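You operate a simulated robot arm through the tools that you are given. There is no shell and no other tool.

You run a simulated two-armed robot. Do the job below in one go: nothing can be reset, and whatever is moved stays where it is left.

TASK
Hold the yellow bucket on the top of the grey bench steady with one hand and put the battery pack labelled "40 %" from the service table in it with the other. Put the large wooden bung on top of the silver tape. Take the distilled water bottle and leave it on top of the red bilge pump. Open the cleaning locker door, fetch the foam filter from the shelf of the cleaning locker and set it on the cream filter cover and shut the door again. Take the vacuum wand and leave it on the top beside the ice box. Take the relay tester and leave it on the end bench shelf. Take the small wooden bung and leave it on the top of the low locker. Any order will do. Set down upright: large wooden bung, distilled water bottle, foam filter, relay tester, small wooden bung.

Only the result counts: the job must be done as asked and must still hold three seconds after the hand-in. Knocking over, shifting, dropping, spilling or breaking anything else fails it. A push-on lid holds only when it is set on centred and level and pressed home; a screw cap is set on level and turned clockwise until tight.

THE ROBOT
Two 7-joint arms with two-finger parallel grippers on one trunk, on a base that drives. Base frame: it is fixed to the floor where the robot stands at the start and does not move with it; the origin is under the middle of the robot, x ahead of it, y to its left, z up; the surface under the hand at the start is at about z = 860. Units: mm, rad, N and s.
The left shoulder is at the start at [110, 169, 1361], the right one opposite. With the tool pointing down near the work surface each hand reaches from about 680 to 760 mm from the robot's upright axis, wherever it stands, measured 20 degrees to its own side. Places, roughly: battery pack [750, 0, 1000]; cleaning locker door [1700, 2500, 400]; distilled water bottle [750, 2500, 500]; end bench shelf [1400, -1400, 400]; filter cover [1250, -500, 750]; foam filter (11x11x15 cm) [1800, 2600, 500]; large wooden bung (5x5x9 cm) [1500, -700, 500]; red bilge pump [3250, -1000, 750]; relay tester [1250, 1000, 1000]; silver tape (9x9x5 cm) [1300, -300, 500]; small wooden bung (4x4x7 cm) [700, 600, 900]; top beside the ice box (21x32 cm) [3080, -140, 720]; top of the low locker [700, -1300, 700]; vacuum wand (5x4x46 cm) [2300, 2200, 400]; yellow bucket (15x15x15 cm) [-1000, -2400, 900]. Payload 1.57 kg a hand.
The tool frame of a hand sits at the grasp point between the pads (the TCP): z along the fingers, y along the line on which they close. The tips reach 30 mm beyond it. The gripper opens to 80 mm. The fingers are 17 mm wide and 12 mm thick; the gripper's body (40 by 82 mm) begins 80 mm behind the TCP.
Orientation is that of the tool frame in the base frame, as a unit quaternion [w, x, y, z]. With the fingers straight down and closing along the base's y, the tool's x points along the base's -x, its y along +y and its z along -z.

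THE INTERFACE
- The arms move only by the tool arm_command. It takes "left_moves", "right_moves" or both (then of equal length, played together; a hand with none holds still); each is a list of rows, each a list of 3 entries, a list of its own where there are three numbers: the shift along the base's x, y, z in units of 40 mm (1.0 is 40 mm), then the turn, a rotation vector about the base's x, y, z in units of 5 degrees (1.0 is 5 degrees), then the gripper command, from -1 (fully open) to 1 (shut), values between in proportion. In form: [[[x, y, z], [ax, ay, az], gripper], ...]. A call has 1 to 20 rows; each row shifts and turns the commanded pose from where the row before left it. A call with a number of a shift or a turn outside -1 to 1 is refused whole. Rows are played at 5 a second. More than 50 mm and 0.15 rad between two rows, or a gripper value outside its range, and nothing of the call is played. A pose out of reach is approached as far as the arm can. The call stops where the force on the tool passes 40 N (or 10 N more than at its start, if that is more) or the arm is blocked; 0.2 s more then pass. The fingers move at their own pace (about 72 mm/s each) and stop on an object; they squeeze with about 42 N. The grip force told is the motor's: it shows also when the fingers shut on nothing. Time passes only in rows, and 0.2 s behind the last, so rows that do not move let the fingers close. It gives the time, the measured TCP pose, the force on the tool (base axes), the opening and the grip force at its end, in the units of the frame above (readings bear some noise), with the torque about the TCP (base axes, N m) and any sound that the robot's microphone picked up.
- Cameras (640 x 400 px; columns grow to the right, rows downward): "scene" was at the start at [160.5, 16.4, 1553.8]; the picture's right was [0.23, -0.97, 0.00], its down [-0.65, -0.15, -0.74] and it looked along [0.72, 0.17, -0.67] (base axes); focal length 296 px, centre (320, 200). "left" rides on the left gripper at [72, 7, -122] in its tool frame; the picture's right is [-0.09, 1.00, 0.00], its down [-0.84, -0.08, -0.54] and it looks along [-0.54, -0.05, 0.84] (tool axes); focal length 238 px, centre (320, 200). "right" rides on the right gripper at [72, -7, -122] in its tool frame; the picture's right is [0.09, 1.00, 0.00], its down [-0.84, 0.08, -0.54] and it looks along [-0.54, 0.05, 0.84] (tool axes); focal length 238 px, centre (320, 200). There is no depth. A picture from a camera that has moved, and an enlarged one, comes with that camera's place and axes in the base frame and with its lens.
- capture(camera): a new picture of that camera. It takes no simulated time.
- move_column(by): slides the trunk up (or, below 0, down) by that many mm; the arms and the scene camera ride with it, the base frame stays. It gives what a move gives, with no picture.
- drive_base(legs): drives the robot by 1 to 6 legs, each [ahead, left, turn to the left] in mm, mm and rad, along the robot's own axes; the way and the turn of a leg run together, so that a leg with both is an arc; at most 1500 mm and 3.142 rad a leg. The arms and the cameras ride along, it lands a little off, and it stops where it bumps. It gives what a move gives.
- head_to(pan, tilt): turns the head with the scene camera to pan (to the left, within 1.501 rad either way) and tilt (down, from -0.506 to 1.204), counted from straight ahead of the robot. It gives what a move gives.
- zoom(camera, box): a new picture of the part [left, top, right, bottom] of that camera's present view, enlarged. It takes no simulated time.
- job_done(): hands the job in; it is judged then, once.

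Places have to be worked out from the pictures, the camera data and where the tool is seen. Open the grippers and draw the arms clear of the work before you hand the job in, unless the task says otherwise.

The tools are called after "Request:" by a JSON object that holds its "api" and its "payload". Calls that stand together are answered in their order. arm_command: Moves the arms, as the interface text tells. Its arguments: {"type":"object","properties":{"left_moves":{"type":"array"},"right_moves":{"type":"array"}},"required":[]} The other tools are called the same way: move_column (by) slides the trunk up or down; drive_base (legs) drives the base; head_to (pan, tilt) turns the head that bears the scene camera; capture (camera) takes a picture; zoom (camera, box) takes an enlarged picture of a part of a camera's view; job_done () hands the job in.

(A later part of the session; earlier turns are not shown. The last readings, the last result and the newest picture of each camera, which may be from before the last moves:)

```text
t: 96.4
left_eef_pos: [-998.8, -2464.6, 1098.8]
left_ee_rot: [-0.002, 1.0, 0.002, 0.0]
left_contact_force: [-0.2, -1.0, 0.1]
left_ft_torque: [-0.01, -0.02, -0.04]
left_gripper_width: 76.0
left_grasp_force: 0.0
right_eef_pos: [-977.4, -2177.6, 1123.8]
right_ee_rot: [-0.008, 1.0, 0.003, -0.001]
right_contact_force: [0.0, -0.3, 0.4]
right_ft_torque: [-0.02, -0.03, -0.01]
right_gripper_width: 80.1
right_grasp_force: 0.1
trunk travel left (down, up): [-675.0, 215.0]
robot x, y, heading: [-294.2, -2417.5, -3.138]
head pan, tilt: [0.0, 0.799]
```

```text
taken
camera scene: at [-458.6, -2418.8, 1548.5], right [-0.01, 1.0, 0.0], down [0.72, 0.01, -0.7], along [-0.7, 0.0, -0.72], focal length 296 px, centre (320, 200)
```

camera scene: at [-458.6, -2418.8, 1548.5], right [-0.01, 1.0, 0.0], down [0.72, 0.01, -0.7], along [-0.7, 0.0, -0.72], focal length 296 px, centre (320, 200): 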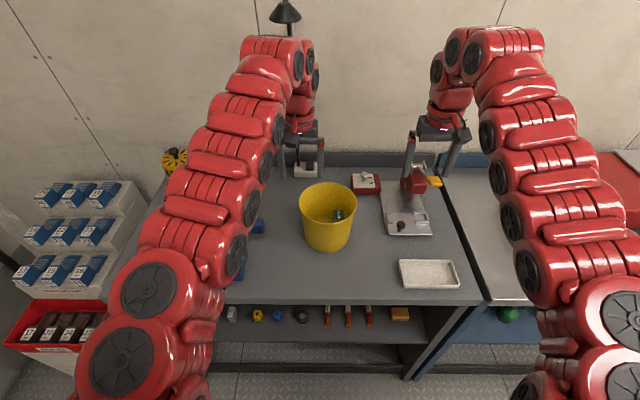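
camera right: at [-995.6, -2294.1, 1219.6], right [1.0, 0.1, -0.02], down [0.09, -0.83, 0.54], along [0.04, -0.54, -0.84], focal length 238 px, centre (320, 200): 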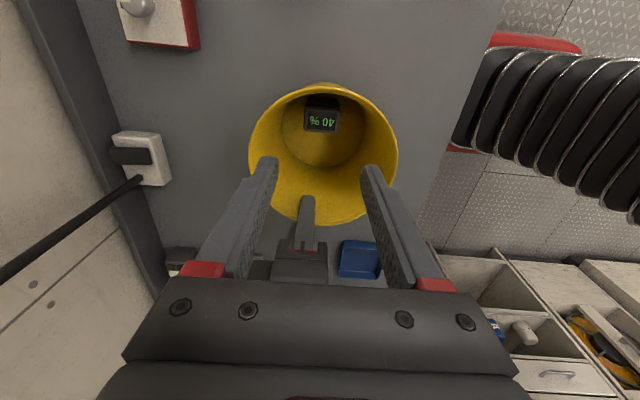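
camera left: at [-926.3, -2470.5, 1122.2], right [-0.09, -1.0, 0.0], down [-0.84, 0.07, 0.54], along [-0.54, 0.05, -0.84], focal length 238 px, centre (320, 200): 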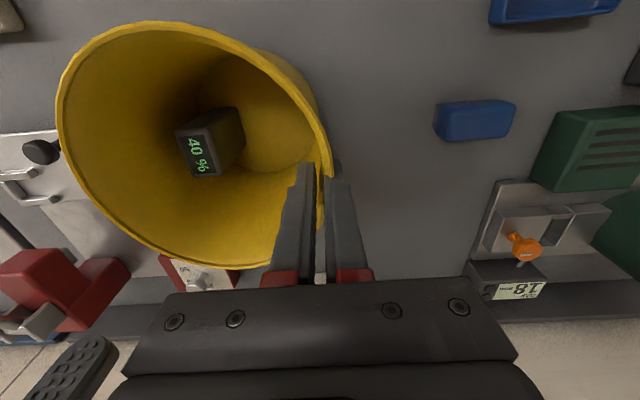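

Bucket done. I back away from the bench, bring the left hand to its side, and turn to look along the passage to the rear area.

Request:
{"api": "drive_base", "payload": {"legs": [[-250, 0, 0]]}}

Request:
{"api": "arm_command", "payload": {"left_moves": [[[0.2, -1, 0], [0, 0, 0], -1], [[0.2, -1, 0], [0, 0, 0], -1], [[0.2, -1, 0], [0, 0, 0], -1], [[0.2, -1, 0], [0, 0, 0], -1], [[0.2, -1, 0], [0, 0, 0], -1], [[0.2, -1, 0], [0, 0, 0], -1], [[0.2, -1, 0], [0, 0, 0], -1], [[0.2, -0.75, 0], [0, 0, 0], -1], [[0, 0, 0], [0, 0, 0], -1]]}}

Request:
{"api": "drive_base", "payload": {"legs": [[0, 0, 3.13]]}}

Request:
{"api": "head_to", "payload": {"pan": 0.0, "tilt": 0.3}}

Request:
{"api": "capture", "payload": {"camera": "scene"}}

```text
t: 98.2
left_eef_pos: [-747.9, -2461.9, 1099.2]
left_ee_rot: [-0.002, 1.0, 0.004, 0.0]
left_contact_force: [0.7, 0.2, 0.2]
left_ft_torque: [-0.04, 0.0, -0.02]
left_gripper_width: 76.1
left_grasp_force: 0.0
right_eef_pos: [-727.6, -2174.9, 1122.4]
right_ee_rot: [-0.008, 1.0, 0.003, -0.003]
right_contact_force: [-0.3, 0.0, -0.3]
right_ft_torque: [0.02, 0.02, 0.01]
right_gripper_width: 79.8
right_grasp_force: 0.0
trunk travel left (down, up): [-675.0, 215.0]
robot x, y, heading: [-42.3, -2414.8, -3.134]
head pan, tilt: [0.0, 0.799]
```

```text
t: 100.2
left_eef_pos: [-681.9, -2774.5, 1098.9]
left_ee_rot: [-0.001, 1.0, 0.003, 0.0]
left_contact_force: [-0.4, -1.0, 0.9]
left_ft_torque: [0.0, -0.04, 0.02]
left_gripper_width: 80.2
left_grasp_force: 0.1
right_eef_pos: [-727.1, -2174.2, 1123.1]
right_ee_rot: [-0.008, 1.0, 0.004, -0.003]
right_contact_force: [-0.5, 0.8, 0.4]
right_ft_torque: [-0.01, -0.02, -0.02]
right_gripper_width: 80.1
right_grasp_force: 0.0
trunk travel left (down, up): [-675.0, 215.0]
robot x, y, heading: [-45.8, -2410.9, -3.134]
head pan, tilt: [0.0, 0.799]
```

```text
t: 107.9
left_eef_pos: [608.2, -2081.2, 1099.6]
left_ee_rot: [0.0, 0.019, 1.0, -0.001]
left_contact_force: [0.6, 0.0, 0.1]
left_ft_torque: [-0.03, 0.01, -0.04]
left_gripper_width: 79.9
left_grasp_force: 0.1
right_eef_pos: [625.1, -2681.0, 1122.5]
right_ee_rot: [0.002, 0.021, 1.0, -0.008]
right_contact_force: [-0.2, -0.4, 0.5]
right_ft_torque: [-0.03, 0.01, -0.04]
right_gripper_width: 80.0
right_grasp_force: 0.1
trunk travel left (down, up): [-675.0, 215.0]
robot x, y, heading: [-45.6, -2408.7, -0.04]
head pan, tilt: [0.0, 0.799]
```

```text
t: 108.8
left_eef_pos: [610.4, -2081.2, 1098.7]
left_ee_rot: [0.0, 0.02, 1.0, -0.001]
left_contact_force: [-0.5, -0.3, 0.2]
left_ft_torque: [-0.02, 0.0, 0.01]
left_gripper_width: 80.1
left_grasp_force: 0.1
right_eef_pos: [624.5, -2680.4, 1122.8]
right_ee_rot: [0.003, 0.021, 1.0, -0.007]
right_contact_force: [0.1, -0.8, 0.1]
right_ft_torque: [-0.04, -0.01, -0.03]
right_gripper_width: 80.0
right_grasp_force: 0.0
trunk travel left (down, up): [-675.0, 215.0]
robot x, y, heading: [-46.4, -2412.7, -0.04]
head pan, tilt: [0.0, 0.3]
```

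```text
taken
camera scene: at [127.7, -2421.9, 1592.9], right [-0.04, -1.0, 0.0], down [-0.3, 0.01, -0.95], along [0.95, -0.04, -0.3], focal length 296 px, centre (320, 200)
```

scene: 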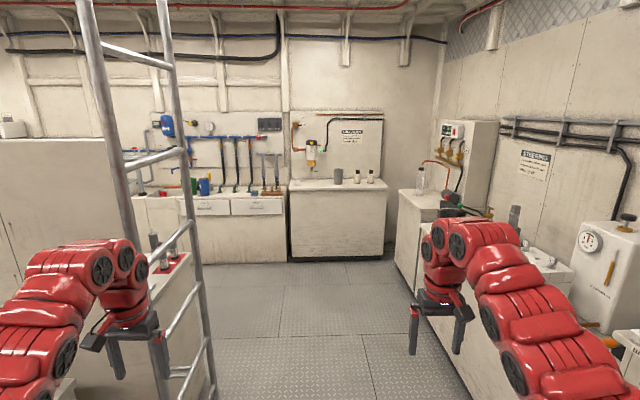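

The passage right of the ladder is wide (benches on the right at y≈−3400). I shift right, drive forward to x≈2150 and look at the rear aisle.

Request:
{"api": "drive_base", "payload": {"legs": [[0, 0, 0.04], [0, -250, 0], [1400, 0, 0], [800, 0, 0]]}}

Request:
{"api": "head_to", "payload": {"pan": 1.3, "tilt": 0.35}}

Request:
{"api": "capture", "payload": {"camera": "scene"}}

Request:
{"api": "head_to", "payload": {"pan": 0.3, "tilt": 0.35}}

Request:
{"api": "capture", "payload": {"camera": "scene"}}

```text
t: 121.5
left_eef_pos: [2794.6, -2273.2, 1099.2]
left_ee_rot: [0.001, -0.008, 1.0, -0.002]
left_contact_force: [1.2, 0.1, -0.4]
left_ft_torque: [-0.01, -0.03, -0.02]
left_gripper_width: 79.9
left_grasp_force: 0.1
right_eef_pos: [2843.4, -2871.3, 1122.6]
right_ee_rot: [0.003, -0.008, 1.0, -0.008]
right_contact_force: [-0.2, -0.3, 1.2]
right_ft_torque: [0.0, 0.0, 0.01]
right_gripper_width: 80.1
right_grasp_force: 0.1
trunk travel left (down, up): [-675.0, 215.0]
robot x, y, heading: [2159.3, -2637.9, 0.019]
head pan, tilt: [0.0, 0.3]
```

```text
t: 123.0
left_eef_pos: [2794.0, -2272.0, 1098.0]
left_ee_rot: [0.001, -0.008, 1.0, -0.003]
left_contact_force: [0.3, 1.1, 0.2]
left_ft_torque: [0.02, 0.0, 0.0]
left_gripper_width: 79.8
left_grasp_force: 0.1
right_eef_pos: [2844.3, -2870.5, 1124.8]
right_ee_rot: [0.003, -0.008, 1.0, -0.008]
right_contact_force: [0.3, -0.7, -0.4]
right_ft_torque: [0.0, 0.0, -0.01]
right_gripper_width: 80.3
right_grasp_force: 0.1
trunk travel left (down, up): [-675.0, 215.0]
robot x, y, heading: [2163.0, -2639.0, 0.018]
head pan, tilt: [1.3, 0.351]
```

```text
taken
camera scene: at [2262.9, -2551.6, 1588.3], right [0.97, -0.25, 0.0], down [-0.09, -0.33, -0.94], along [0.24, 0.91, -0.34], focal length 296 px, centre (320, 200)
```

scene: 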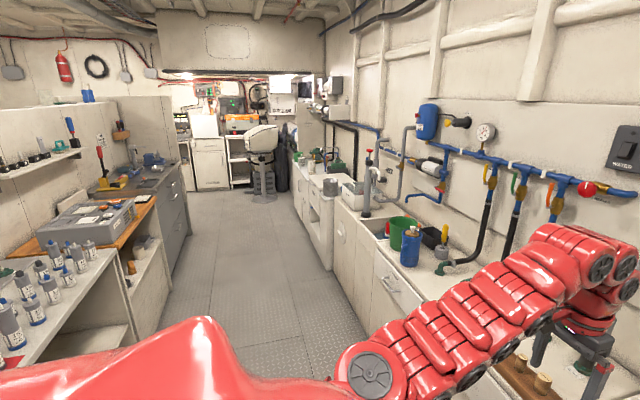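

```text
t: 124.3
left_eef_pos: [2795.4, -2271.6, 1099.2]
left_ee_rot: [0.001, -0.008, 1.0, -0.002]
left_contact_force: [-0.3, -0.1, 0.0]
left_ft_torque: [0.01, -0.01, -0.04]
left_gripper_width: 79.8
left_grasp_force: 0.0
right_eef_pos: [2843.5, -2869.9, 1123.1]
right_ee_rot: [0.003, -0.008, 1.0, -0.008]
right_contact_force: [0.3, 0.8, -0.7]
right_ft_torque: [-0.02, 0.02, -0.02]
right_gripper_width: 80.0
right_grasp_force: 0.1
trunk travel left (down, up): [-675.0, 215.0]
robot x, y, heading: [2160.1, -2638.3, 0.017]
head pan, tilt: [0.3, 0.351]
```

```text
taken
camera scene: at [2328.0, -2612.6, 1588.3], right [0.31, -0.95, 0.0], down [-0.33, -0.11, -0.94], along [0.89, 0.29, -0.34], focal length 296 px, centre (320, 200)
```

scene: 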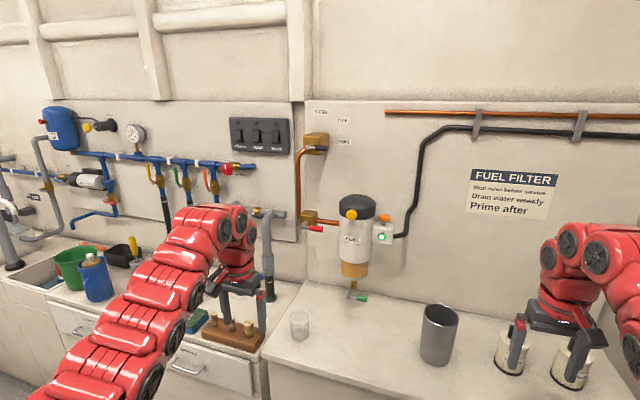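

The rear aisle lies between benches at x≈1550 and x≈2950. I zoom the view down the aisle.

Request:
{"api": "head_to", "payload": {"pan": 1.4, "tilt": 0.4}}

Request:
{"api": "zoom", "payload": {"camera": "scene", "box": [0, 80, 320, 280]}}

Request:
{"api": "zoom", "payload": {"camera": "scene", "box": [220, 60, 500, 235]}}

```text
t: 125.6
left_eef_pos: [2795.2, -2273.1, 1099.5]
left_ee_rot: [0.0, -0.008, 1.0, -0.001]
left_contact_force: [-1.1, 0.1, -0.3]
left_ft_torque: [0.02, -0.02, -0.03]
left_gripper_width: 80.0
left_grasp_force: 0.0
right_eef_pos: [2844.4, -2871.2, 1122.4]
right_ee_rot: [0.003, -0.008, 1.0, -0.009]
right_contact_force: [0.5, 1.2, 0.9]
right_ft_torque: [0.01, -0.06, -0.02]
right_gripper_width: 80.1
right_grasp_force: 0.0
trunk travel left (down, up): [-675.0, 215.0]
robot x, y, heading: [2161.5, -2640.3, 0.017]
head pan, tilt: [1.4, 0.4]
```

```text
2.00 times, centred on (160, 180) of scene
camera zoom: at [2253.9, -2550.2, 1583.8], right [0.99, -0.15, 0.0], down [-0.06, -0.38, -0.92], along [0.14, 0.91, -0.39], focal length 592 px, centre (640, 240)
```

zoom: 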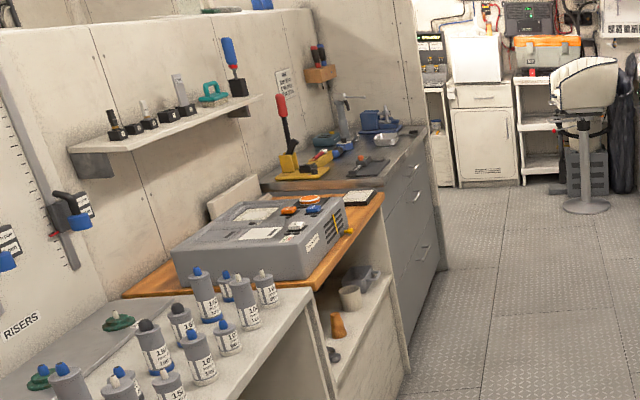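

```text
2.29 times, centred on (360, 148) of scene
camera zoom: at [2253.9, -2550.2, 1583.8], right [0.99, -0.15, 0.0], down [-0.06, -0.38, -0.92], along [0.14, 0.91, -0.39], focal length 676 px, centre (229, 320)
```

zoom: 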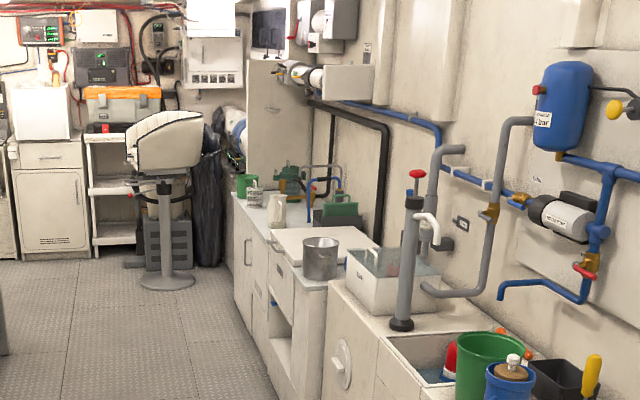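

I recognise: wooden-top bench with a shelf below holding an orange bung, the end bench with risers, ice box and pumps on the right. I turn to face along the aisle and approach the left bench.

Request:
{"api": "drive_base", "payload": {"legs": [[0, 0, 1.554], [1300, -60, 0]]}}

Request:
{"api": "head_to", "payload": {"pan": 0.9, "tilt": 0.6}}

Request:
{"api": "capture", "payload": {"camera": "scene"}}

```text
t: 135.9
left_eef_pos: [1820.0, -723.0, 1100.1]
left_ee_rot: [-0.002, 0.716, -0.698, 0.001]
left_contact_force: [0.4, -0.2, -0.3]
left_ft_torque: [0.0, 0.0, 0.01]
left_gripper_width: 80.1
left_grasp_force: 0.1
right_eef_pos: [2418.5, -668.2, 1123.7]
right_ee_rot: [-0.007, 0.716, -0.698, 0.003]
right_contact_force: [-0.2, -0.8, -0.9]
right_ft_torque: [0.0, 0.0, 0.01]
right_gripper_width: 79.8
right_grasp_force: 0.0
trunk travel left (down, up): [-675.0, 215.0]
robot x, y, heading: [2192.8, -1351.9, 1.597]
head pan, tilt: [1.4, 0.4]
```

```text
t: 136.8
left_eef_pos: [1820.1, -722.8, 1099.9]
left_ee_rot: [-0.002, 0.716, -0.698, 0.001]
left_contact_force: [0.1, 0.4, -0.5]
left_ft_torque: [0.01, -0.02, -0.01]
left_gripper_width: 80.1
left_grasp_force: 0.1
right_eef_pos: [2417.7, -668.3, 1123.2]
right_ee_rot: [-0.008, 0.716, -0.698, 0.004]
right_contact_force: [0.2, 0.1, 0.3]
right_ft_torque: [-0.01, -0.01, -0.03]
right_gripper_width: 80.0
right_grasp_force: 0.1
trunk travel left (down, up): [-675.0, 215.0]
robot x, y, heading: [2192.5, -1354.5, 1.594]
head pan, tilt: [0.901, 0.6]
```

```text
taken
camera scene: at [2120.6, -1223.0, 1565.6], right [0.6, 0.8, 0.0], down [0.45, -0.34, -0.83], along [-0.66, 0.49, -0.56], focal length 296 px, centre (320, 200)
```

scene: 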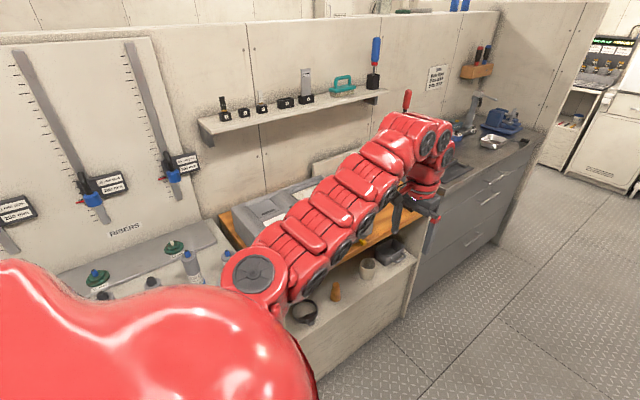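

The arm hides the bench. I drive to face it squarely from x≈2300, y≈−550.

Request:
{"api": "drive_base", "payload": {"legs": [[800, -120, 0], [0, 0, 1.547]]}}

Request:
{"api": "head_to", "payload": {"pan": 0.0, "tilt": 0.7}}

Request:
{"api": "capture", "payload": {"camera": "scene"}}

```text
t: 144.9
left_eef_pos: [1653.3, -907.0, 1100.5]
left_ee_rot: [-0.001, 1.0, -0.003, -0.001]
left_contact_force: [0.3, -0.3, -0.3]
left_ft_torque: [-0.02, -0.01, 0.04]
left_gripper_width: 80.0
left_grasp_force: 0.1
right_eef_pos: [1615.4, -307.9, 1122.8]
right_ee_rot: [-0.008, 1.0, -0.004, -0.001]
right_contact_force: [-0.4, 0.5, 0.0]
right_ft_torque: [0.0, -0.01, 0.01]
right_gripper_width: 80.0
right_grasp_force: 0.0
trunk travel left (down, up): [-675.0, 215.0]
robot x, y, heading: [2296.8, -553.8, 3.134]
head pan, tilt: [0.901, 0.6]
```

```text
t: 146.1
left_eef_pos: [1652.3, -907.7, 1099.9]
left_ee_rot: [-0.002, 1.0, -0.003, -0.001]
left_contact_force: [0.6, -0.8, 0.1]
left_ft_torque: [0.04, 0.01, 0.02]
left_gripper_width: 79.7
left_grasp_force: 0.0
right_eef_pos: [1615.7, -306.9, 1122.7]
right_ee_rot: [-0.008, 1.0, -0.003, -0.003]
right_contact_force: [-0.7, -0.1, 0.1]
right_ft_torque: [-0.01, 0.0, 0.02]
right_gripper_width: 80.0
right_grasp_force: 0.0
trunk travel left (down, up): [-675.0, 215.0]
robot x, y, heading: [2293.6, -551.2, 3.133]
head pan, tilt: [0.0, 0.7]
```

```text
taken
camera scene: at [2128.2, -554.6, 1556.9], right [0.0, 1.0, 0.0], down [0.64, 0.0, -0.76], along [-0.76, 0.0, -0.64], focal length 296 px, centre (320, 200)
```

scene: 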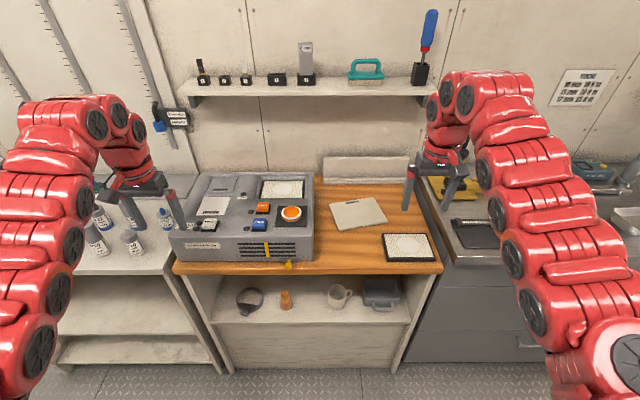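

I zoom on the shelf items and the top of this bench.

Request:
{"api": "zoom", "payload": {"camera": "scene", "box": [200, 260, 440, 370]}}

Request:
{"api": "zoom", "payload": {"camera": "scene", "box": [170, 150, 450, 290]}}

Request:
{"api": "head_to", "payload": {"pan": 0.0, "tilt": 1.0}}

Request:
{"api": "capture", "payload": {"camera": "scene"}}

```text
2.67 times, centred on (320, 315) of scene
camera zoom: at [2128.2, -554.6, 1556.9], right [0.0, 1.0, 0.0], down [0.64, 0.0, -0.76], along [-0.76, 0.0, -0.64], focal length 789 px, centre (320, -107)
```

zoom: 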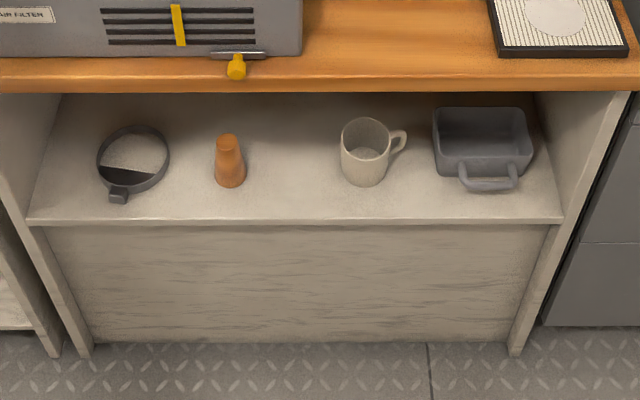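

```text
2.29 times, centred on (310, 220) of scene
camera zoom: at [2128.2, -554.6, 1556.9], right [0.0, 1.0, 0.0], down [0.64, 0.0, -0.76], along [-0.76, 0.0, -0.64], focal length 676 px, centre (343, 154)
```

zoom: 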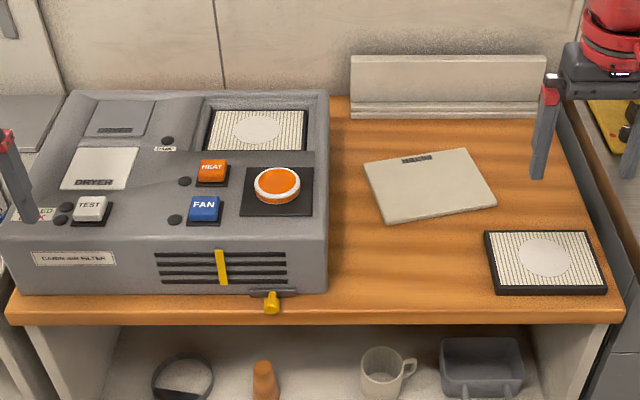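

```text
t: 146.9
left_eef_pos: [1651.8, -907.3, 1099.7]
left_ee_rot: [-0.002, 1.0, -0.002, 0.0]
left_contact_force: [0.7, 0.9, 0.2]
left_ft_torque: [-0.02, 0.01, 0.01]
left_gripper_width: 80.1
left_grasp_force: 0.1
right_eef_pos: [1616.3, -308.5, 1124.6]
right_ee_rot: [-0.008, 1.0, -0.003, -0.003]
right_contact_force: [0.8, -1.1, 0.6]
right_ft_torque: [-0.01, -0.03, 0.0]
right_gripper_width: 80.4
right_grasp_force: 0.1
trunk travel left (down, up): [-675.0, 215.0]
robot x, y, heading: [2296.1, -550.0, 3.138]
head pan, tilt: [0.0, 1.0]
```

```text
taken
camera scene: at [2143.4, -554.6, 1533.6], right [0.0, 1.0, 0.0], down [0.84, 0.0, -0.54], along [-0.54, 0.0, -0.84], focal length 296 px, centre (320, 200)
```

scene: 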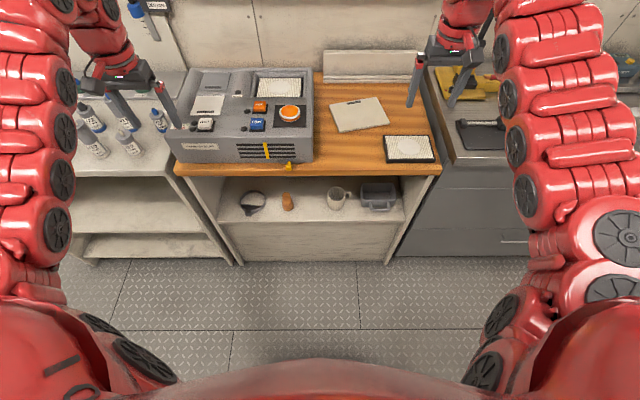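

The cream cover is the flat plate on the wooden top. The silver tape must be deeper on the shelf, so I back up and lower the trunk to look under the top.

Request:
{"api": "drive_base", "payload": {"legs": [[-120, 0, 0]]}}

Request:
{"api": "move_column", "payload": {"by": -400}}

Request:
{"api": "head_to", "payload": {"pan": 0.0, "tilt": 0.6}}

Request:
{"api": "capture", "payload": {"camera": "scene"}}

```text
t: 148.1
left_eef_pos: [1772.4, -908.1, 1099.4]
left_ee_rot: [-0.001, 1.0, -0.001, 0.001]
left_contact_force: [0.8, -0.8, 0.6]
left_ft_torque: [-0.03, 0.03, 0.01]
left_gripper_width: 80.0
left_grasp_force: 0.1
right_eef_pos: [1733.8, -310.5, 1122.1]
right_ee_rot: [-0.008, 1.0, -0.002, -0.003]
right_contact_force: [-1.0, -0.7, 0.8]
right_ft_torque: [-0.01, -0.01, 0.03]
right_gripper_width: 80.2
right_grasp_force: 0.1
trunk travel left (down, up): [-675.0, 215.0]
robot x, y, heading: [2413.3, -549.0, 3.143]
head pan, tilt: [0.0, 1.0]
```

```text
t: 152.0
left_eef_pos: [1772.5, -909.6, 699.9]
left_ee_rot: [-0.001, 1.0, -0.002, -0.001]
left_contact_force: [-0.3, -0.4, 0.0]
left_ft_torque: [0.02, -0.01, -0.04]
left_gripper_width: 80.2
left_grasp_force: 0.1
right_eef_pos: [1734.7, -309.9, 723.9]
right_ee_rot: [-0.007, 1.0, -0.002, -0.002]
right_contact_force: [0.1, 1.0, 0.2]
right_ft_torque: [0.03, 0.03, -0.01]
right_gripper_width: 79.9
right_grasp_force: 0.1
trunk travel left (down, up): [-275.0, 615.0]
robot x, y, heading: [2407.2, -553.5, 3.147]
head pan, tilt: [0.0, 1.0]
```

```text
t: 152.8
left_eef_pos: [1772.5, -908.6, 699.8]
left_ee_rot: [-0.002, 1.0, -0.001, -0.001]
left_contact_force: [0.6, -0.4, 0.0]
left_ft_torque: [0.01, 0.01, 0.03]
left_gripper_width: 79.7
left_grasp_force: 0.0
right_eef_pos: [1734.7, -309.8, 723.2]
right_ee_rot: [-0.008, 1.0, -0.001, -0.002]
right_contact_force: [-0.7, -0.6, 1.2]
right_ft_torque: [0.0, 0.02, 0.0]
right_gripper_width: 79.8
right_grasp_force: 0.1
trunk travel left (down, up): [-275.0, 615.0]
robot x, y, heading: [2415.8, -553.0, 3.144]
head pan, tilt: [0.0, 0.6]
```

```text
taken
camera scene: at [2244.0, -555.3, 1165.4], right [0.0, 1.0, 0.0], down [0.57, 0.0, -0.82], along [-0.82, 0.0, -0.57], focal length 296 px, centre (320, 200)
```

scene: 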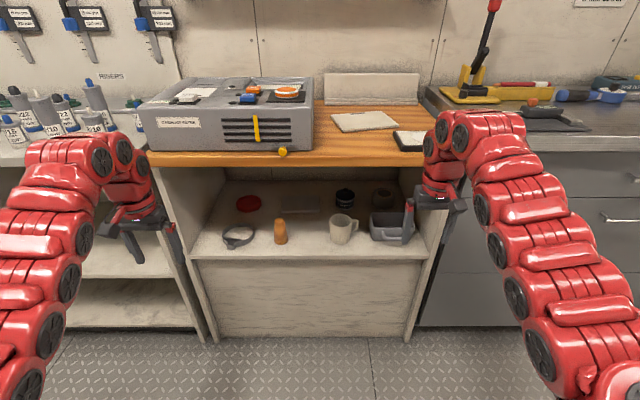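

Request:
{"api": "zoom", "payload": {"camera": "scene", "box": [190, 160, 430, 270]}}

Request:
{"api": "zoom", "payload": {"camera": "scene", "box": [310, 170, 430, 250]}}

```text
2.67 times, centred on (310, 215) of scene
camera zoom: at [2244.0, -555.3, 1165.4], right [0.0, 1.0, 0.0], down [0.57, 0.0, -0.82], along [-0.82, 0.0, -0.57], focal length 789 px, centre (347, 160)
```

zoom: 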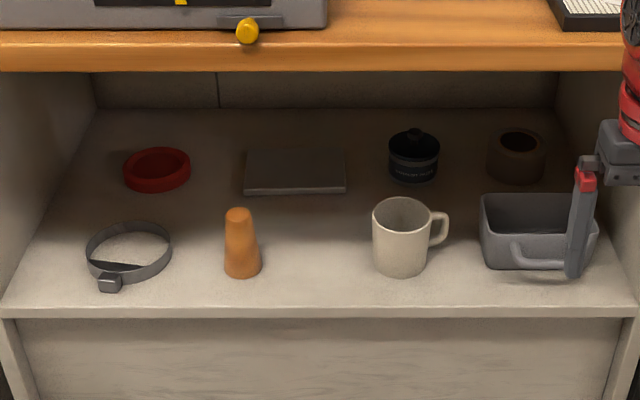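

```text
5.00 times, centred on (370, 210) of scene
camera zoom: at [2244.0, -555.3, 1165.4], right [0.0, 1.0, 0.0], down [0.57, 0.0, -0.82], along [-0.82, 0.0, -0.57], focal length 1480 px, centre (70, 150)
```

zoom: 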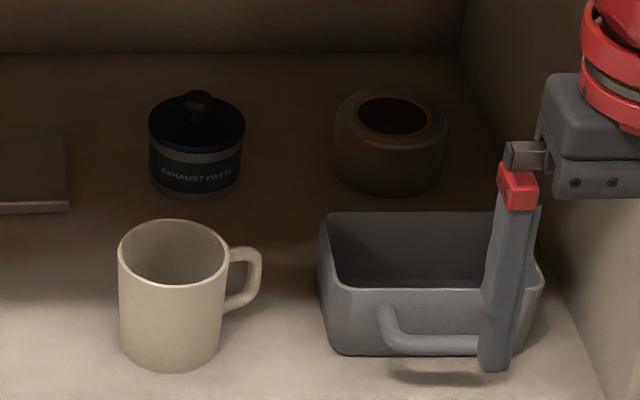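

Shelf: large bung base ≈ [1530, −683, 515]; silver roll at the back right ≈ [1323, −312], top z≈565, with a basket (top z≈570) in front. Wooden top's lower face z≈800. I'll use the left hand with fingers nearly horizontal, and turn the robot 40° right so the right arm stays clear.

Request:
{"api": "drive_base", "payload": {"legs": [[-40, 0, 0], [0, 0, -0.7]]}}

Request:
{"api": "arm_command", "payload": {"left_moves": [[[0, -0.5, 0], [0, 0, 1], -1], [[0, -0.5, 0], [0, 0, 1], -1], [[0, -0.5, 0], [0, 0, 1], -1], [[0, -0.5, 0], [0, 0, 1], -1], [[0, -0.5, 0], [0, 0, 1], -1], [[0, -0.5, 0], [0, 0, 1], -1], [[0, -0.5, 0], [0, 0, 1], -1], [[0, -0.5, 0], [0, 0, 1], -1], [[0, 0, 0], [0, 0, 0], -1]]}}

```text
t: 155.6
left_eef_pos: [1734.8, -403.5, 699.3]
left_ee_rot: [-0.002, 0.937, -0.351, 0.0]
left_contact_force: [-0.7, 1.4, 0.4]
left_ft_torque: [0.05, 0.02, 0.02]
left_gripper_width: 80.1
left_grasp_force: 0.0
right_eef_pos: [2095.9, 74.4, 724.0]
right_ee_rot: [-0.008, 0.937, -0.35, 0.001]
right_contact_force: [0.4, 0.5, -0.1]
right_ft_torque: [-0.02, -0.01, 0.0]
right_gripper_width: 79.9
right_grasp_force: 0.0
trunk travel left (down, up): [-275.0, 615.0]
robot x, y, heading: [2454.6, -551.1, 2.428]
head pan, tilt: [0.0, 0.6]
```

```text
t: 157.6
left_eef_pos: [1735.0, -565.5, 699.6]
left_ee_rot: [-0.002, 1.0, -0.008, -0.001]
left_contact_force: [-0.4, 0.2, 0.3]
left_ft_torque: [-0.01, 0.02, 0.01]
left_gripper_width: 80.1
left_grasp_force: 0.1
right_eef_pos: [2098.2, 74.6, 723.0]
right_ee_rot: [-0.008, 0.937, -0.35, 0.0]
right_contact_force: [-0.8, -0.4, -0.3]
right_ft_torque: [0.01, 0.01, -0.01]
right_gripper_width: 79.9
right_grasp_force: 0.1
trunk travel left (down, up): [-275.0, 615.0]
robot x, y, heading: [2453.8, -553.9, 2.428]
head pan, tilt: [0.0, 0.6]
```

Now pitch the left hand so the fingers point toward the bench, 20° below horizontal.

Request:
{"api": "arm_command", "payload": {"left_moves": [[[0, 0, 0], [0, 1, 0], -1], [[0, 0, 0], [0, 1, 0], -1], [[0, 0, 0], [0, 1, 0], -1], [[0, 0, 0], [0, 1, 0], -1], [[0, 0, 0], [0, 1, 0], -1], [[0, 0, 0], [0, 1, 0], -1], [[0, 0, 0], [0, 1, 0], -1], [[0, 0, 0], [0, 1, 0], -1], [[0, 0, 0], [0, 1, 0], -1], [[0, 0, 0], [0, 1, 0], -1], [[0, 0, 0], [0, 1, 0], -1], [[0, 0, 0], [0, 1, 0], -1], [[0, 0, 0], [0, 1, 0], -1], [[0, 0, 0], [0, 1, 0], -1], [[0, 0, 0], [0, 0, 0], -1]]}}

Request:
{"api": "head_to", "payload": {"pan": 0.7, "tilt": 0.6}}

Request:
{"api": "capture", "payload": {"camera": "scene"}}

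Request:
{"api": "capture", "payload": {"camera": "left"}}

```text
t: 160.8
left_eef_pos: [1735.0, -565.2, 698.7]
left_ee_rot: [-0.001, 1.0, -0.008, -0.023]
left_contact_force: [0.4, 0.7, 0.1]
left_ft_torque: [0.02, 0.01, -0.01]
left_gripper_width: 79.8
left_grasp_force: 0.0
left hand out of reach, approached as far as the arm can: row 2, 3, 4, 5, 6, 7, 8, 9, 10, 11, 12, 13, 14
right_eef_pos: [2097.9, 73.8, 723.8]
right_ee_rot: [-0.009, 0.937, -0.35, 0.001]
right_contact_force: [0.1, 1.0, 1.1]
right_ft_torque: [0.01, 0.01, -0.01]
right_gripper_width: 80.1
right_grasp_force: 0.0
trunk travel left (down, up): [-275.0, 615.0]
robot x, y, heading: [2455.4, -553.5, 2.427]
head pan, tilt: [0.0, 0.6]
```

```text
t: 161.9
left_eef_pos: [1735.5, -564.5, 698.8]
left_ee_rot: [-0.001, 1.0, -0.009, -0.022]
left_contact_force: [0.6, 0.6, -0.1]
left_ft_torque: [0.03, 0.01, -0.02]
left_gripper_width: 80.1
left_grasp_force: 0.1
right_eef_pos: [2099.6, 74.2, 724.3]
right_ee_rot: [-0.008, 0.937, -0.349, 0.0]
right_contact_force: [-0.1, 0.2, -0.2]
right_ft_torque: [0.03, 0.0, 0.02]
right_gripper_width: 80.0
right_grasp_force: 0.1
trunk travel left (down, up): [-275.0, 615.0]
robot x, y, heading: [2452.3, -550.3, 2.43]
head pan, tilt: [0.7, 0.6]
```

```text
taken
camera scene: at [2303.2, -501.9, 1165.5], right [0.01, 1.0, 0.0], down [0.56, -0.01, -0.82], along [-0.82, 0.01, -0.57], focal length 296 px, centre (320, 200)
```

scene: 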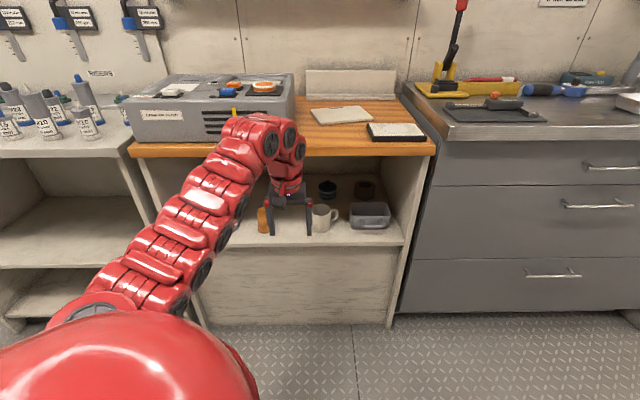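

```text
taken
camera left: at [1811.5, -572.3, 818.2], right [-0.11, -0.99, 0.0], down [-0.81, 0.09, 0.58], along [-0.58, 0.06, -0.82], focal length 238 px, centre (320, 200)
```

left: 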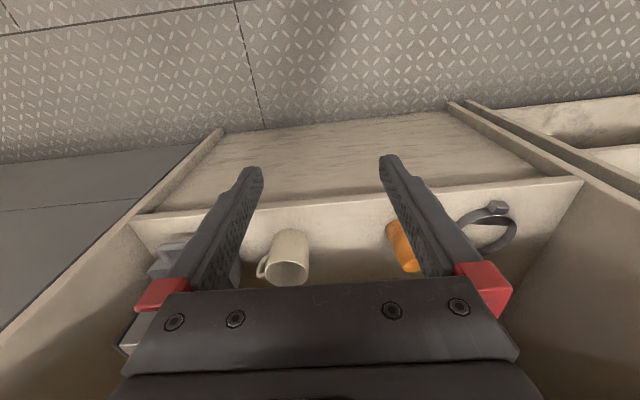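

The wrist can't pitch with the hand that close in; it needs room ahead. I turn the robot to point the arm down the open aisle and pitch about the wrist while letting the hand extend.

Request:
{"api": "drive_base", "payload": {"legs": [[0, 0, -1.57]]}}

Request:
{"api": "arm_command", "payload": {"left_moves": [[[0, 0, 0], [0, 0, 0], -1], [[0, 0, 0], [0, 0, 0], -1]]}}

Request:
{"api": "head_to", "payload": {"pan": 0.5, "tilt": 0.5}}

Request:
{"api": "capture", "payload": {"camera": "scene"}}

```text
t: 165.0
left_eef_pos: [2149.7, 97.4, 698.3]
left_ee_rot: [-0.012, 0.833, -0.552, -0.016]
left_contact_force: [-0.6, 0.8, 0.4]
left_ft_torque: [0.02, -0.04, 0.0]
left_gripper_width: 80.0
left_grasp_force: 0.1
right_eef_pos: [2862.8, 31.6, 723.6]
right_ee_rot: [0.003, -0.609, 0.793, 0.002]
right_contact_force: [-22.0, -4.8, -1.5]
right_ft_torque: [0.13, -0.29, -0.31]
right_gripper_width: 62.1
right_grasp_force: 0.0
trunk travel left (down, up): [-275.0, 615.0]
robot x, y, heading: [2453.9, -551.5, 1.275]
head pan, tilt: [0.7, 0.6]
stopped in leg 1: the force on the tool passed its limit at 58 N (the readings are from after the stop); the commanded pose is now the measured one
```

```text
t: 165.6
left_eef_pos: [2151.4, 98.4, 698.3]
left_ee_rot: [-0.014, 0.833, -0.553, -0.017]
left_contact_force: [1.0, 1.1, 0.3]
left_ft_torque: [-0.03, 0.02, 0.01]
left_gripper_width: 80.2
left_grasp_force: 0.0
right_eef_pos: [2865.9, 31.2, 724.3]
right_ee_rot: [0.004, -0.606, 0.795, 0.002]
right_contact_force: [-27.7, -1.6, -1.2]
right_ft_torque: [0.09, -0.37, -0.13]
right_gripper_width: 57.1
right_grasp_force: 0.0
trunk travel left (down, up): [-275.0, 615.0]
robot x, y, heading: [2451.7, -557.5, 1.269]
head pan, tilt: [0.7, 0.6]
```

```text
t: 166.3
left_eef_pos: [2151.2, 99.0, 698.8]
left_ee_rot: [-0.013, 0.832, -0.554, -0.017]
left_contact_force: [-1.2, -1.2, -0.1]
left_ft_torque: [0.01, -0.01, 0.04]
left_gripper_width: 80.0
left_grasp_force: 0.1
right_eef_pos: [2865.9, 31.5, 723.8]
right_ee_rot: [0.004, -0.606, 0.795, 0.002]
right_contact_force: [-27.8, -1.4, -1.9]
right_ft_torque: [0.02, -0.42, -0.12]
right_gripper_width: 56.2
right_grasp_force: 0.0
trunk travel left (down, up): [-275.0, 615.0]
robot x, y, heading: [2451.2, -556.6, 1.277]
head pan, tilt: [0.499, 0.499]
```

```text
taken
camera scene: at [2453.9, -389.6, 1174.6], right [0.98, 0.2, 0.0], down [0.1, -0.47, -0.88], along [-0.17, 0.86, -0.48], focal length 296 px, centre (320, 200)
```

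scene: 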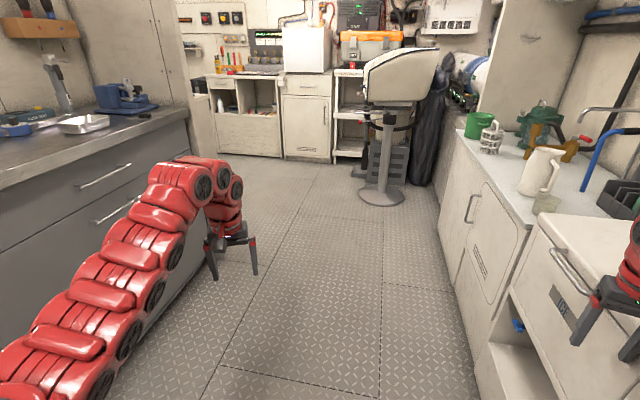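

The right gripper touched the front of the ice-box cabinet. I rotate back a little and shift the robot to the middle of the aisle, then check that nothing moved.

Request:
{"api": "drive_base", "payload": {"legs": [[0, 0, 0.25], [0, 200, 0]]}}

Request:
{"api": "head_to", "payload": {"pan": -0.6, "tilt": 0.5}}

Request:
{"api": "capture", "payload": {"camera": "scene"}}

```text
t: 168.8
left_eef_pos: [1799.0, 14.0, 698.2]
left_ee_rot: [-0.011, 0.895, -0.445, -0.019]
left_contact_force: [-0.1, -0.2, -0.1]
left_ft_torque: [0.0, 0.0, -0.02]
left_gripper_width: 80.2
left_grasp_force: 0.1
right_eef_pos: [2509.6, 125.9, 722.9]
right_ee_rot: [0.003, -0.701, 0.713, 0.002]
right_contact_force: [-0.3, 0.4, 0.3]
right_ft_torque: [0.02, -0.01, 0.02]
right_gripper_width: 79.9
right_grasp_force: 0.1
trunk travel left (down, up): [-275.0, 615.0]
robot x, y, heading: [2251.6, -543.0, 1.527]
head pan, tilt: [0.499, 0.499]
```

```text
t: 170.1
left_eef_pos: [1798.7, 12.9, 698.2]
left_ee_rot: [-0.011, 0.896, -0.444, -0.018]
left_contact_force: [0.7, 0.1, -1.0]
left_ft_torque: [0.0, 0.02, -0.02]
left_gripper_width: 80.0
left_grasp_force: 0.0
right_eef_pos: [2510.2, 127.1, 723.0]
right_ee_rot: [0.004, -0.701, 0.713, 0.003]
right_contact_force: [0.5, -0.8, 0.2]
right_ft_torque: [0.0, 0.0, 0.0]
right_gripper_width: 80.1
right_grasp_force: 0.1
trunk travel left (down, up): [-275.0, 615.0]
robot x, y, heading: [2253.3, -542.8, 1.526]
head pan, tilt: [-0.6, 0.499]
```

```text
taken
camera scene: at [2309.4, -393.4, 1174.6], right [0.8, -0.6, 0.0], down [-0.29, -0.38, -0.88], along [0.53, 0.7, -0.48], focal length 296 px, centre (320, 200)
```

scene: 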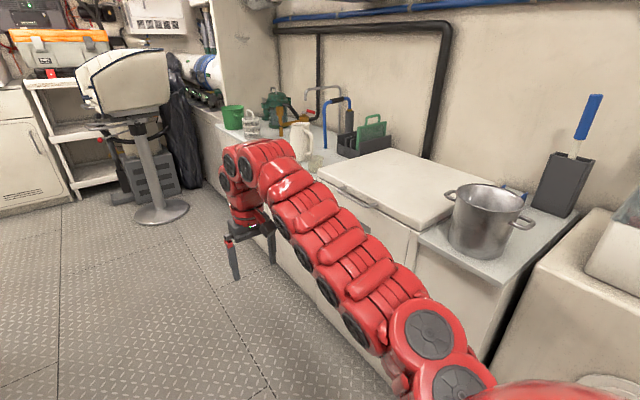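

Nothing was disturbed. I raise the trunk back up, turn slightly away, and reconfigure the left hand at height in free space.

Request:
{"api": "move_column", "payload": {"by": 400}}

Request:
{"api": "drive_base", "payload": {"legs": [[0, 0, -0.55]]}}

Request:
{"api": "arm_command", "payload": {"left_moves": [[[0, 0.52, 0.02], [1, 0, 0], -1], [[0, 0.52, 0.06], [1, 0, 0], -1], [[0, 0.51, 0.11], [1, 0, 0], -1], [[0, 0.5, 0.16], [1, 0, 0], -1], [[0, 0, 0], [0, 0, 0], -1]]}}

```text
t: 173.9
left_eef_pos: [1799.4, 12.9, 1099.7]
left_ee_rot: [-0.011, 0.896, -0.444, -0.02]
left_contact_force: [0.6, -0.5, -0.4]
left_ft_torque: [-0.02, 0.02, -0.01]
left_gripper_width: 80.2
left_grasp_force: 0.0
right_eef_pos: [2511.0, 126.9, 1122.2]
right_ee_rot: [0.004, -0.7, 0.714, 0.002]
right_contact_force: [-0.1, 0.1, 0.1]
right_ft_torque: [0.0, -0.03, -0.02]
right_gripper_width: 79.9
right_grasp_force: 0.1
trunk travel left (down, up): [-675.0, 215.0]
robot x, y, heading: [2253.8, -545.2, 1.523]
head pan, tilt: [-0.6, 0.499]
```

```text
t: 175.9
left_eef_pos: [2158.8, 167.5, 1099.5]
left_ee_rot: [-0.015, 0.74, -0.673, -0.016]
left_contact_force: [0.0, 0.1, 0.9]
left_ft_torque: [-0.01, 0.03, -0.01]
left_gripper_width: 79.8
left_grasp_force: 0.0
right_eef_pos: [2822.0, -108.5, 1123.0]
right_ee_rot: [0.004, -0.479, 0.878, 0.002]
right_contact_force: [0.9, -0.2, 0.0]
right_ft_torque: [-0.01, 0.03, -0.01]
right_gripper_width: 80.0
right_grasp_force: 0.1
trunk travel left (down, up): [-675.0, 215.0]
robot x, y, heading: [2252.4, -546.5, 0.966]
head pan, tilt: [-0.6, 0.499]
```

```text
t: 177.1
left_eef_pos: [2157.5, 250.5, 1114.8]
left_ee_rot: [-0.144, 0.726, -0.659, -0.132]
left_contact_force: [-0.4, 0.7, 0.0]
left_ft_torque: [-0.01, 0.02, -0.03]
left_gripper_width: 80.1
left_grasp_force: 0.0
right_eef_pos: [2823.4, -109.1, 1122.2]
right_ee_rot: [0.004, -0.479, 0.878, 0.002]
right_contact_force: [0.2, -0.5, 0.7]
right_ft_torque: [0.02, -0.01, -0.03]
right_gripper_width: 80.2
right_grasp_force: 0.0
trunk travel left (down, up): [-675.0, 215.0]
robot x, y, heading: [2250.4, -543.8, 0.97]
head pan, tilt: [-0.6, 0.499]
```

Pitching about the wrist works. I continue to 20° below horizontal.

Request:
{"api": "arm_command", "payload": {"left_moves": [[[0, 0.451, 0.209], [0.95, 0, 0], -1], [[0, 0.432, 0.246], [0.95, 0, 0], -1], [[0, 0.41, 0.28], [0.95, 0, 0], -1], [[0, 0.386, 0.314], [0.95, 0, 0], -1], [[0, 0.359, 0.345], [0.95, 0, 0], -1], [[0, 0.328, 0.373], [0.95, 0, 0], -1], [[0, 0.297, 0.399], [0.95, 0, 0], -1], [[0, 0.263, 0.422], [0.95, 0, 0], -1], [[0, 0.226, 0.442], [0.95, 0, 0], -1], [[0, 0.19, 0.46], [0.95, 0, 0], -1], [[0, 0, 0], [0, 0, 0], -1]]}}

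Request:
{"api": "head_to", "payload": {"pan": 0.7, "tilt": 0.4}}

Request:
{"api": "capture", "payload": {"camera": "scene"}}

```text
t: 179.5
left_eef_pos: [2159.5, 383.1, 1253.2]
left_ee_rot: [-0.425, 0.606, -0.55, -0.387]
left_contact_force: [0.8, -0.9, 0.8]
left_ft_torque: [0.02, -0.03, -0.02]
left_gripper_width: 79.9
left_grasp_force: 0.1
right_eef_pos: [2823.1, -110.1, 1123.1]
right_ee_rot: [0.005, -0.479, 0.878, 0.001]
right_contact_force: [0.2, 0.4, 0.1]
right_ft_torque: [0.02, -0.01, 0.02]
right_gripper_width: 80.3
right_grasp_force: 0.0
trunk travel left (down, up): [-675.0, 215.0]
robot x, y, heading: [2251.2, -542.2, 0.973]
head pan, tilt: [-0.6, 0.499]
```

```text
t: 180.9
left_eef_pos: [2158.8, 382.7, 1253.7]
left_ee_rot: [-0.424, 0.607, -0.55, -0.386]
left_contact_force: [-0.1, 0.4, 0.3]
left_ft_torque: [-0.01, 0.01, -0.02]
left_gripper_width: 79.9
left_grasp_force: 0.1
right_eef_pos: [2822.6, -108.4, 1122.5]
right_ee_rot: [0.004, -0.48, 0.877, 0.002]
right_contact_force: [1.0, 0.0, -0.1]
right_ft_torque: [-0.01, 0.0, -0.01]
right_gripper_width: 80.0
right_grasp_force: 0.0
trunk travel left (down, up): [-675.0, 215.0]
robot x, y, heading: [2249.9, -542.6, 0.966]
head pan, tilt: [0.7, 0.4]
```

```text
taken
camera scene: at [2286.9, -387.7, 1583.7], right [0.99, 0.1, 0.0], down [0.04, -0.39, -0.92], along [-0.09, 0.92, -0.39], focal length 296 px, centre (320, 200)
```

scene: 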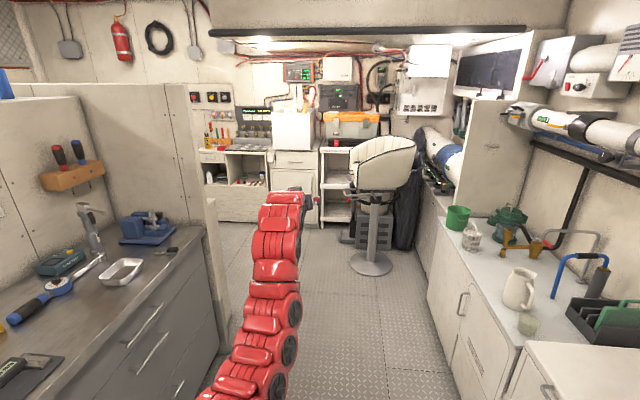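

The hand is now nearly horizontal, ~930 mm ahead. I move over and rotate the robot so this hand points toward the bench, ending clear of the shelf edge.

Request:
{"api": "drive_base", "payload": {"legs": [[70, -133, 0], [0, 0, 1.571], [-158, -70, 0]]}}

Request:
{"api": "head_to", "payload": {"pan": 0.5, "tilt": 0.7}}

Request:
{"api": "capture", "payload": {"camera": "scene"}}

Request:
{"api": "capture", "payload": {"camera": "left"}}

```text
t: 187.2
left_eef_pos: [1644.2, -691.7, 1253.6]
left_ee_rot: [-0.025, 0.818, 0.042, -0.573]
left_contact_force: [-0.5, -0.3, 0.3]
left_ft_torque: [0.02, 0.01, 0.02]
left_gripper_width: 79.9
left_grasp_force: 0.1
right_eef_pos: [2134.7, -26.5, 1123.5]
right_ee_rot: [-0.001, 0.96, -0.279, -0.004]
right_contact_force: [-0.1, 0.3, -0.1]
right_ft_torque: [0.02, 0.03, 0.01]
right_gripper_width: 80.2
right_grasp_force: 0.1
trunk travel left (down, up): [-675.0, 215.0]
robot x, y, heading: [2571.4, -597.5, 2.546]
head pan, tilt: [0.7, 0.4]
```

```text
t: 188.0
left_eef_pos: [1644.2, -690.8, 1253.0]
left_ee_rot: [-0.027, 0.818, 0.04, -0.573]
left_contact_force: [0.5, 0.0, -0.4]
left_ft_torque: [0.01, 0.02, -0.02]
left_gripper_width: 79.9
left_grasp_force: 0.0
right_eef_pos: [2133.9, -25.5, 1122.8]
right_ee_rot: [-0.002, 0.96, -0.279, -0.004]
right_contact_force: [0.2, -0.3, -0.2]
right_ft_torque: [-0.02, -0.02, 0.0]
right_gripper_width: 80.0
right_grasp_force: 0.1
trunk travel left (down, up): [-675.0, 215.0]
robot x, y, heading: [2571.7, -595.4, 2.55]
head pan, tilt: [0.499, 0.7]
```

```text
taken
camera scene: at [2419.0, -544.4, 1556.9], right [0.09, 1.0, 0.0], down [0.64, -0.06, -0.77], along [-0.76, 0.07, -0.64], focal length 296 px, centre (320, 200)
```

scene: 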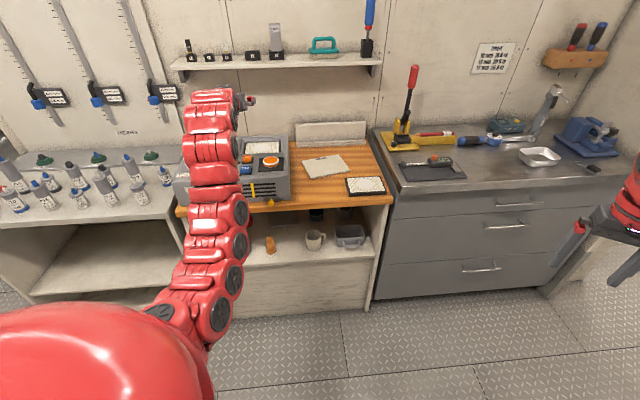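

```text
taken
camera left: at [1782.3, -690.2, 1227.0], right [0.01, -1.0, 0.0], down [0.22, 0.0, 0.97], along [-0.97, -0.01, 0.22], focal length 238 px, centre (320, 200)
```

left: 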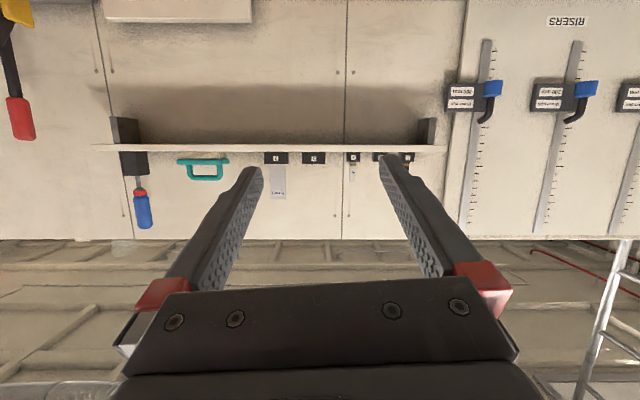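

The hand points exactly toward the bench; I trim a 5° roll, then lower the trunk in two steps.

Request:
{"api": "arm_command", "payload": {"left_moves": [[[0, 0, 0], [-1, 0, 0], -1], [[0, 0, 0], [-0.03, 0, -0.43], -1], [[0, 0, 0], [0, 0, 0], -1]]}}

Request:
{"api": "move_column", "payload": {"by": -400}}

Request:
{"api": "move_column", "payload": {"by": -240}}

Request:
{"api": "capture", "payload": {"camera": "left"}}

Request:
{"api": "capture", "payload": {"camera": "scene"}}

```text
t: 188.8
left_eef_pos: [1644.6, -691.5, 1253.2]
left_ee_rot: [0.0, 0.818, 0.0, -0.575]
left_contact_force: [0.4, -0.8, 0.3]
left_ft_torque: [0.02, -0.03, -0.01]
left_gripper_width: 79.9
left_grasp_force: 0.1
right_eef_pos: [2134.7, -25.3, 1122.2]
right_ee_rot: [-0.002, 0.96, -0.279, -0.005]
right_contact_force: [0.1, 0.2, 0.4]
right_ft_torque: [0.01, 0.0, 0.02]
right_gripper_width: 79.9
right_grasp_force: 0.1
trunk travel left (down, up): [-675.0, 215.0]
robot x, y, heading: [2571.8, -596.0, 2.544]
head pan, tilt: [0.499, 0.7]
```

```text
t: 192.6
left_eef_pos: [1645.1, -691.6, 853.2]
left_ee_rot: [0.001, 0.818, 0.001, -0.575]
left_contact_force: [0.6, 0.6, -0.2]
left_ft_torque: [0.01, -0.02, -0.01]
left_gripper_width: 80.0
left_grasp_force: 0.0
right_eef_pos: [2133.8, -26.3, 723.0]
right_ee_rot: [-0.002, 0.96, -0.279, -0.004]
right_contact_force: [-0.3, 0.0, -0.3]
right_ft_torque: [0.0, 0.0, 0.0]
right_gripper_width: 80.0
right_grasp_force: 0.1
trunk travel left (down, up): [-275.0, 615.0]
robot x, y, heading: [2572.4, -593.5, 2.546]
head pan, tilt: [0.499, 0.7]
```

```text
t: 195.1
left_eef_pos: [1645.0, -692.2, 613.0]
left_ee_rot: [0.001, 0.818, 0.001, -0.575]
left_contact_force: [-1.1, -0.6, -0.2]
left_ft_torque: [-0.02, 0.0, -0.03]
left_gripper_width: 80.3
left_grasp_force: 0.1
right_eef_pos: [2135.1, -26.0, 482.8]
right_ee_rot: [-0.002, 0.96, -0.279, -0.005]
right_contact_force: [0.4, -0.5, -0.7]
right_ft_torque: [0.01, 0.01, -0.01]
right_gripper_width: 80.0
right_grasp_force: 0.0
trunk travel left (down, up): [-35.0, 855.0]
robot x, y, heading: [2572.9, -595.9, 2.544]
head pan, tilt: [0.499, 0.7]
```

```text
taken
camera left: at [1782.6, -697.6, 586.9], right [-0.03, -1.0, 0.09], down [0.23, 0.08, 0.97], along [-0.97, 0.05, 0.22], focal length 238 px, centre (320, 200)
```

left: 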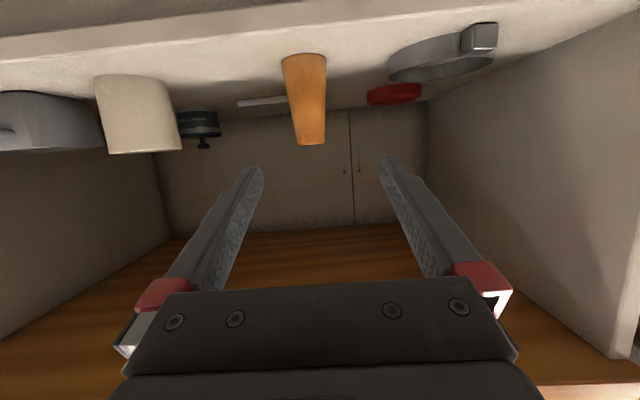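

```text
taken
camera scene: at [2419.4, -544.5, 916.9], right [0.1, 1.0, 0.0], down [0.64, -0.06, -0.76], along [-0.76, 0.07, -0.64], focal length 296 px, centre (320, 200)
```

scene: 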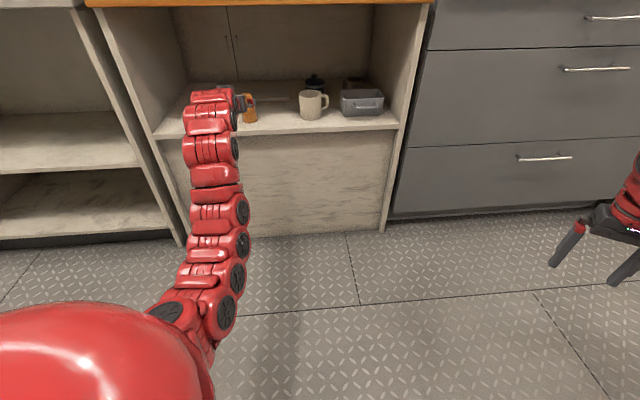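

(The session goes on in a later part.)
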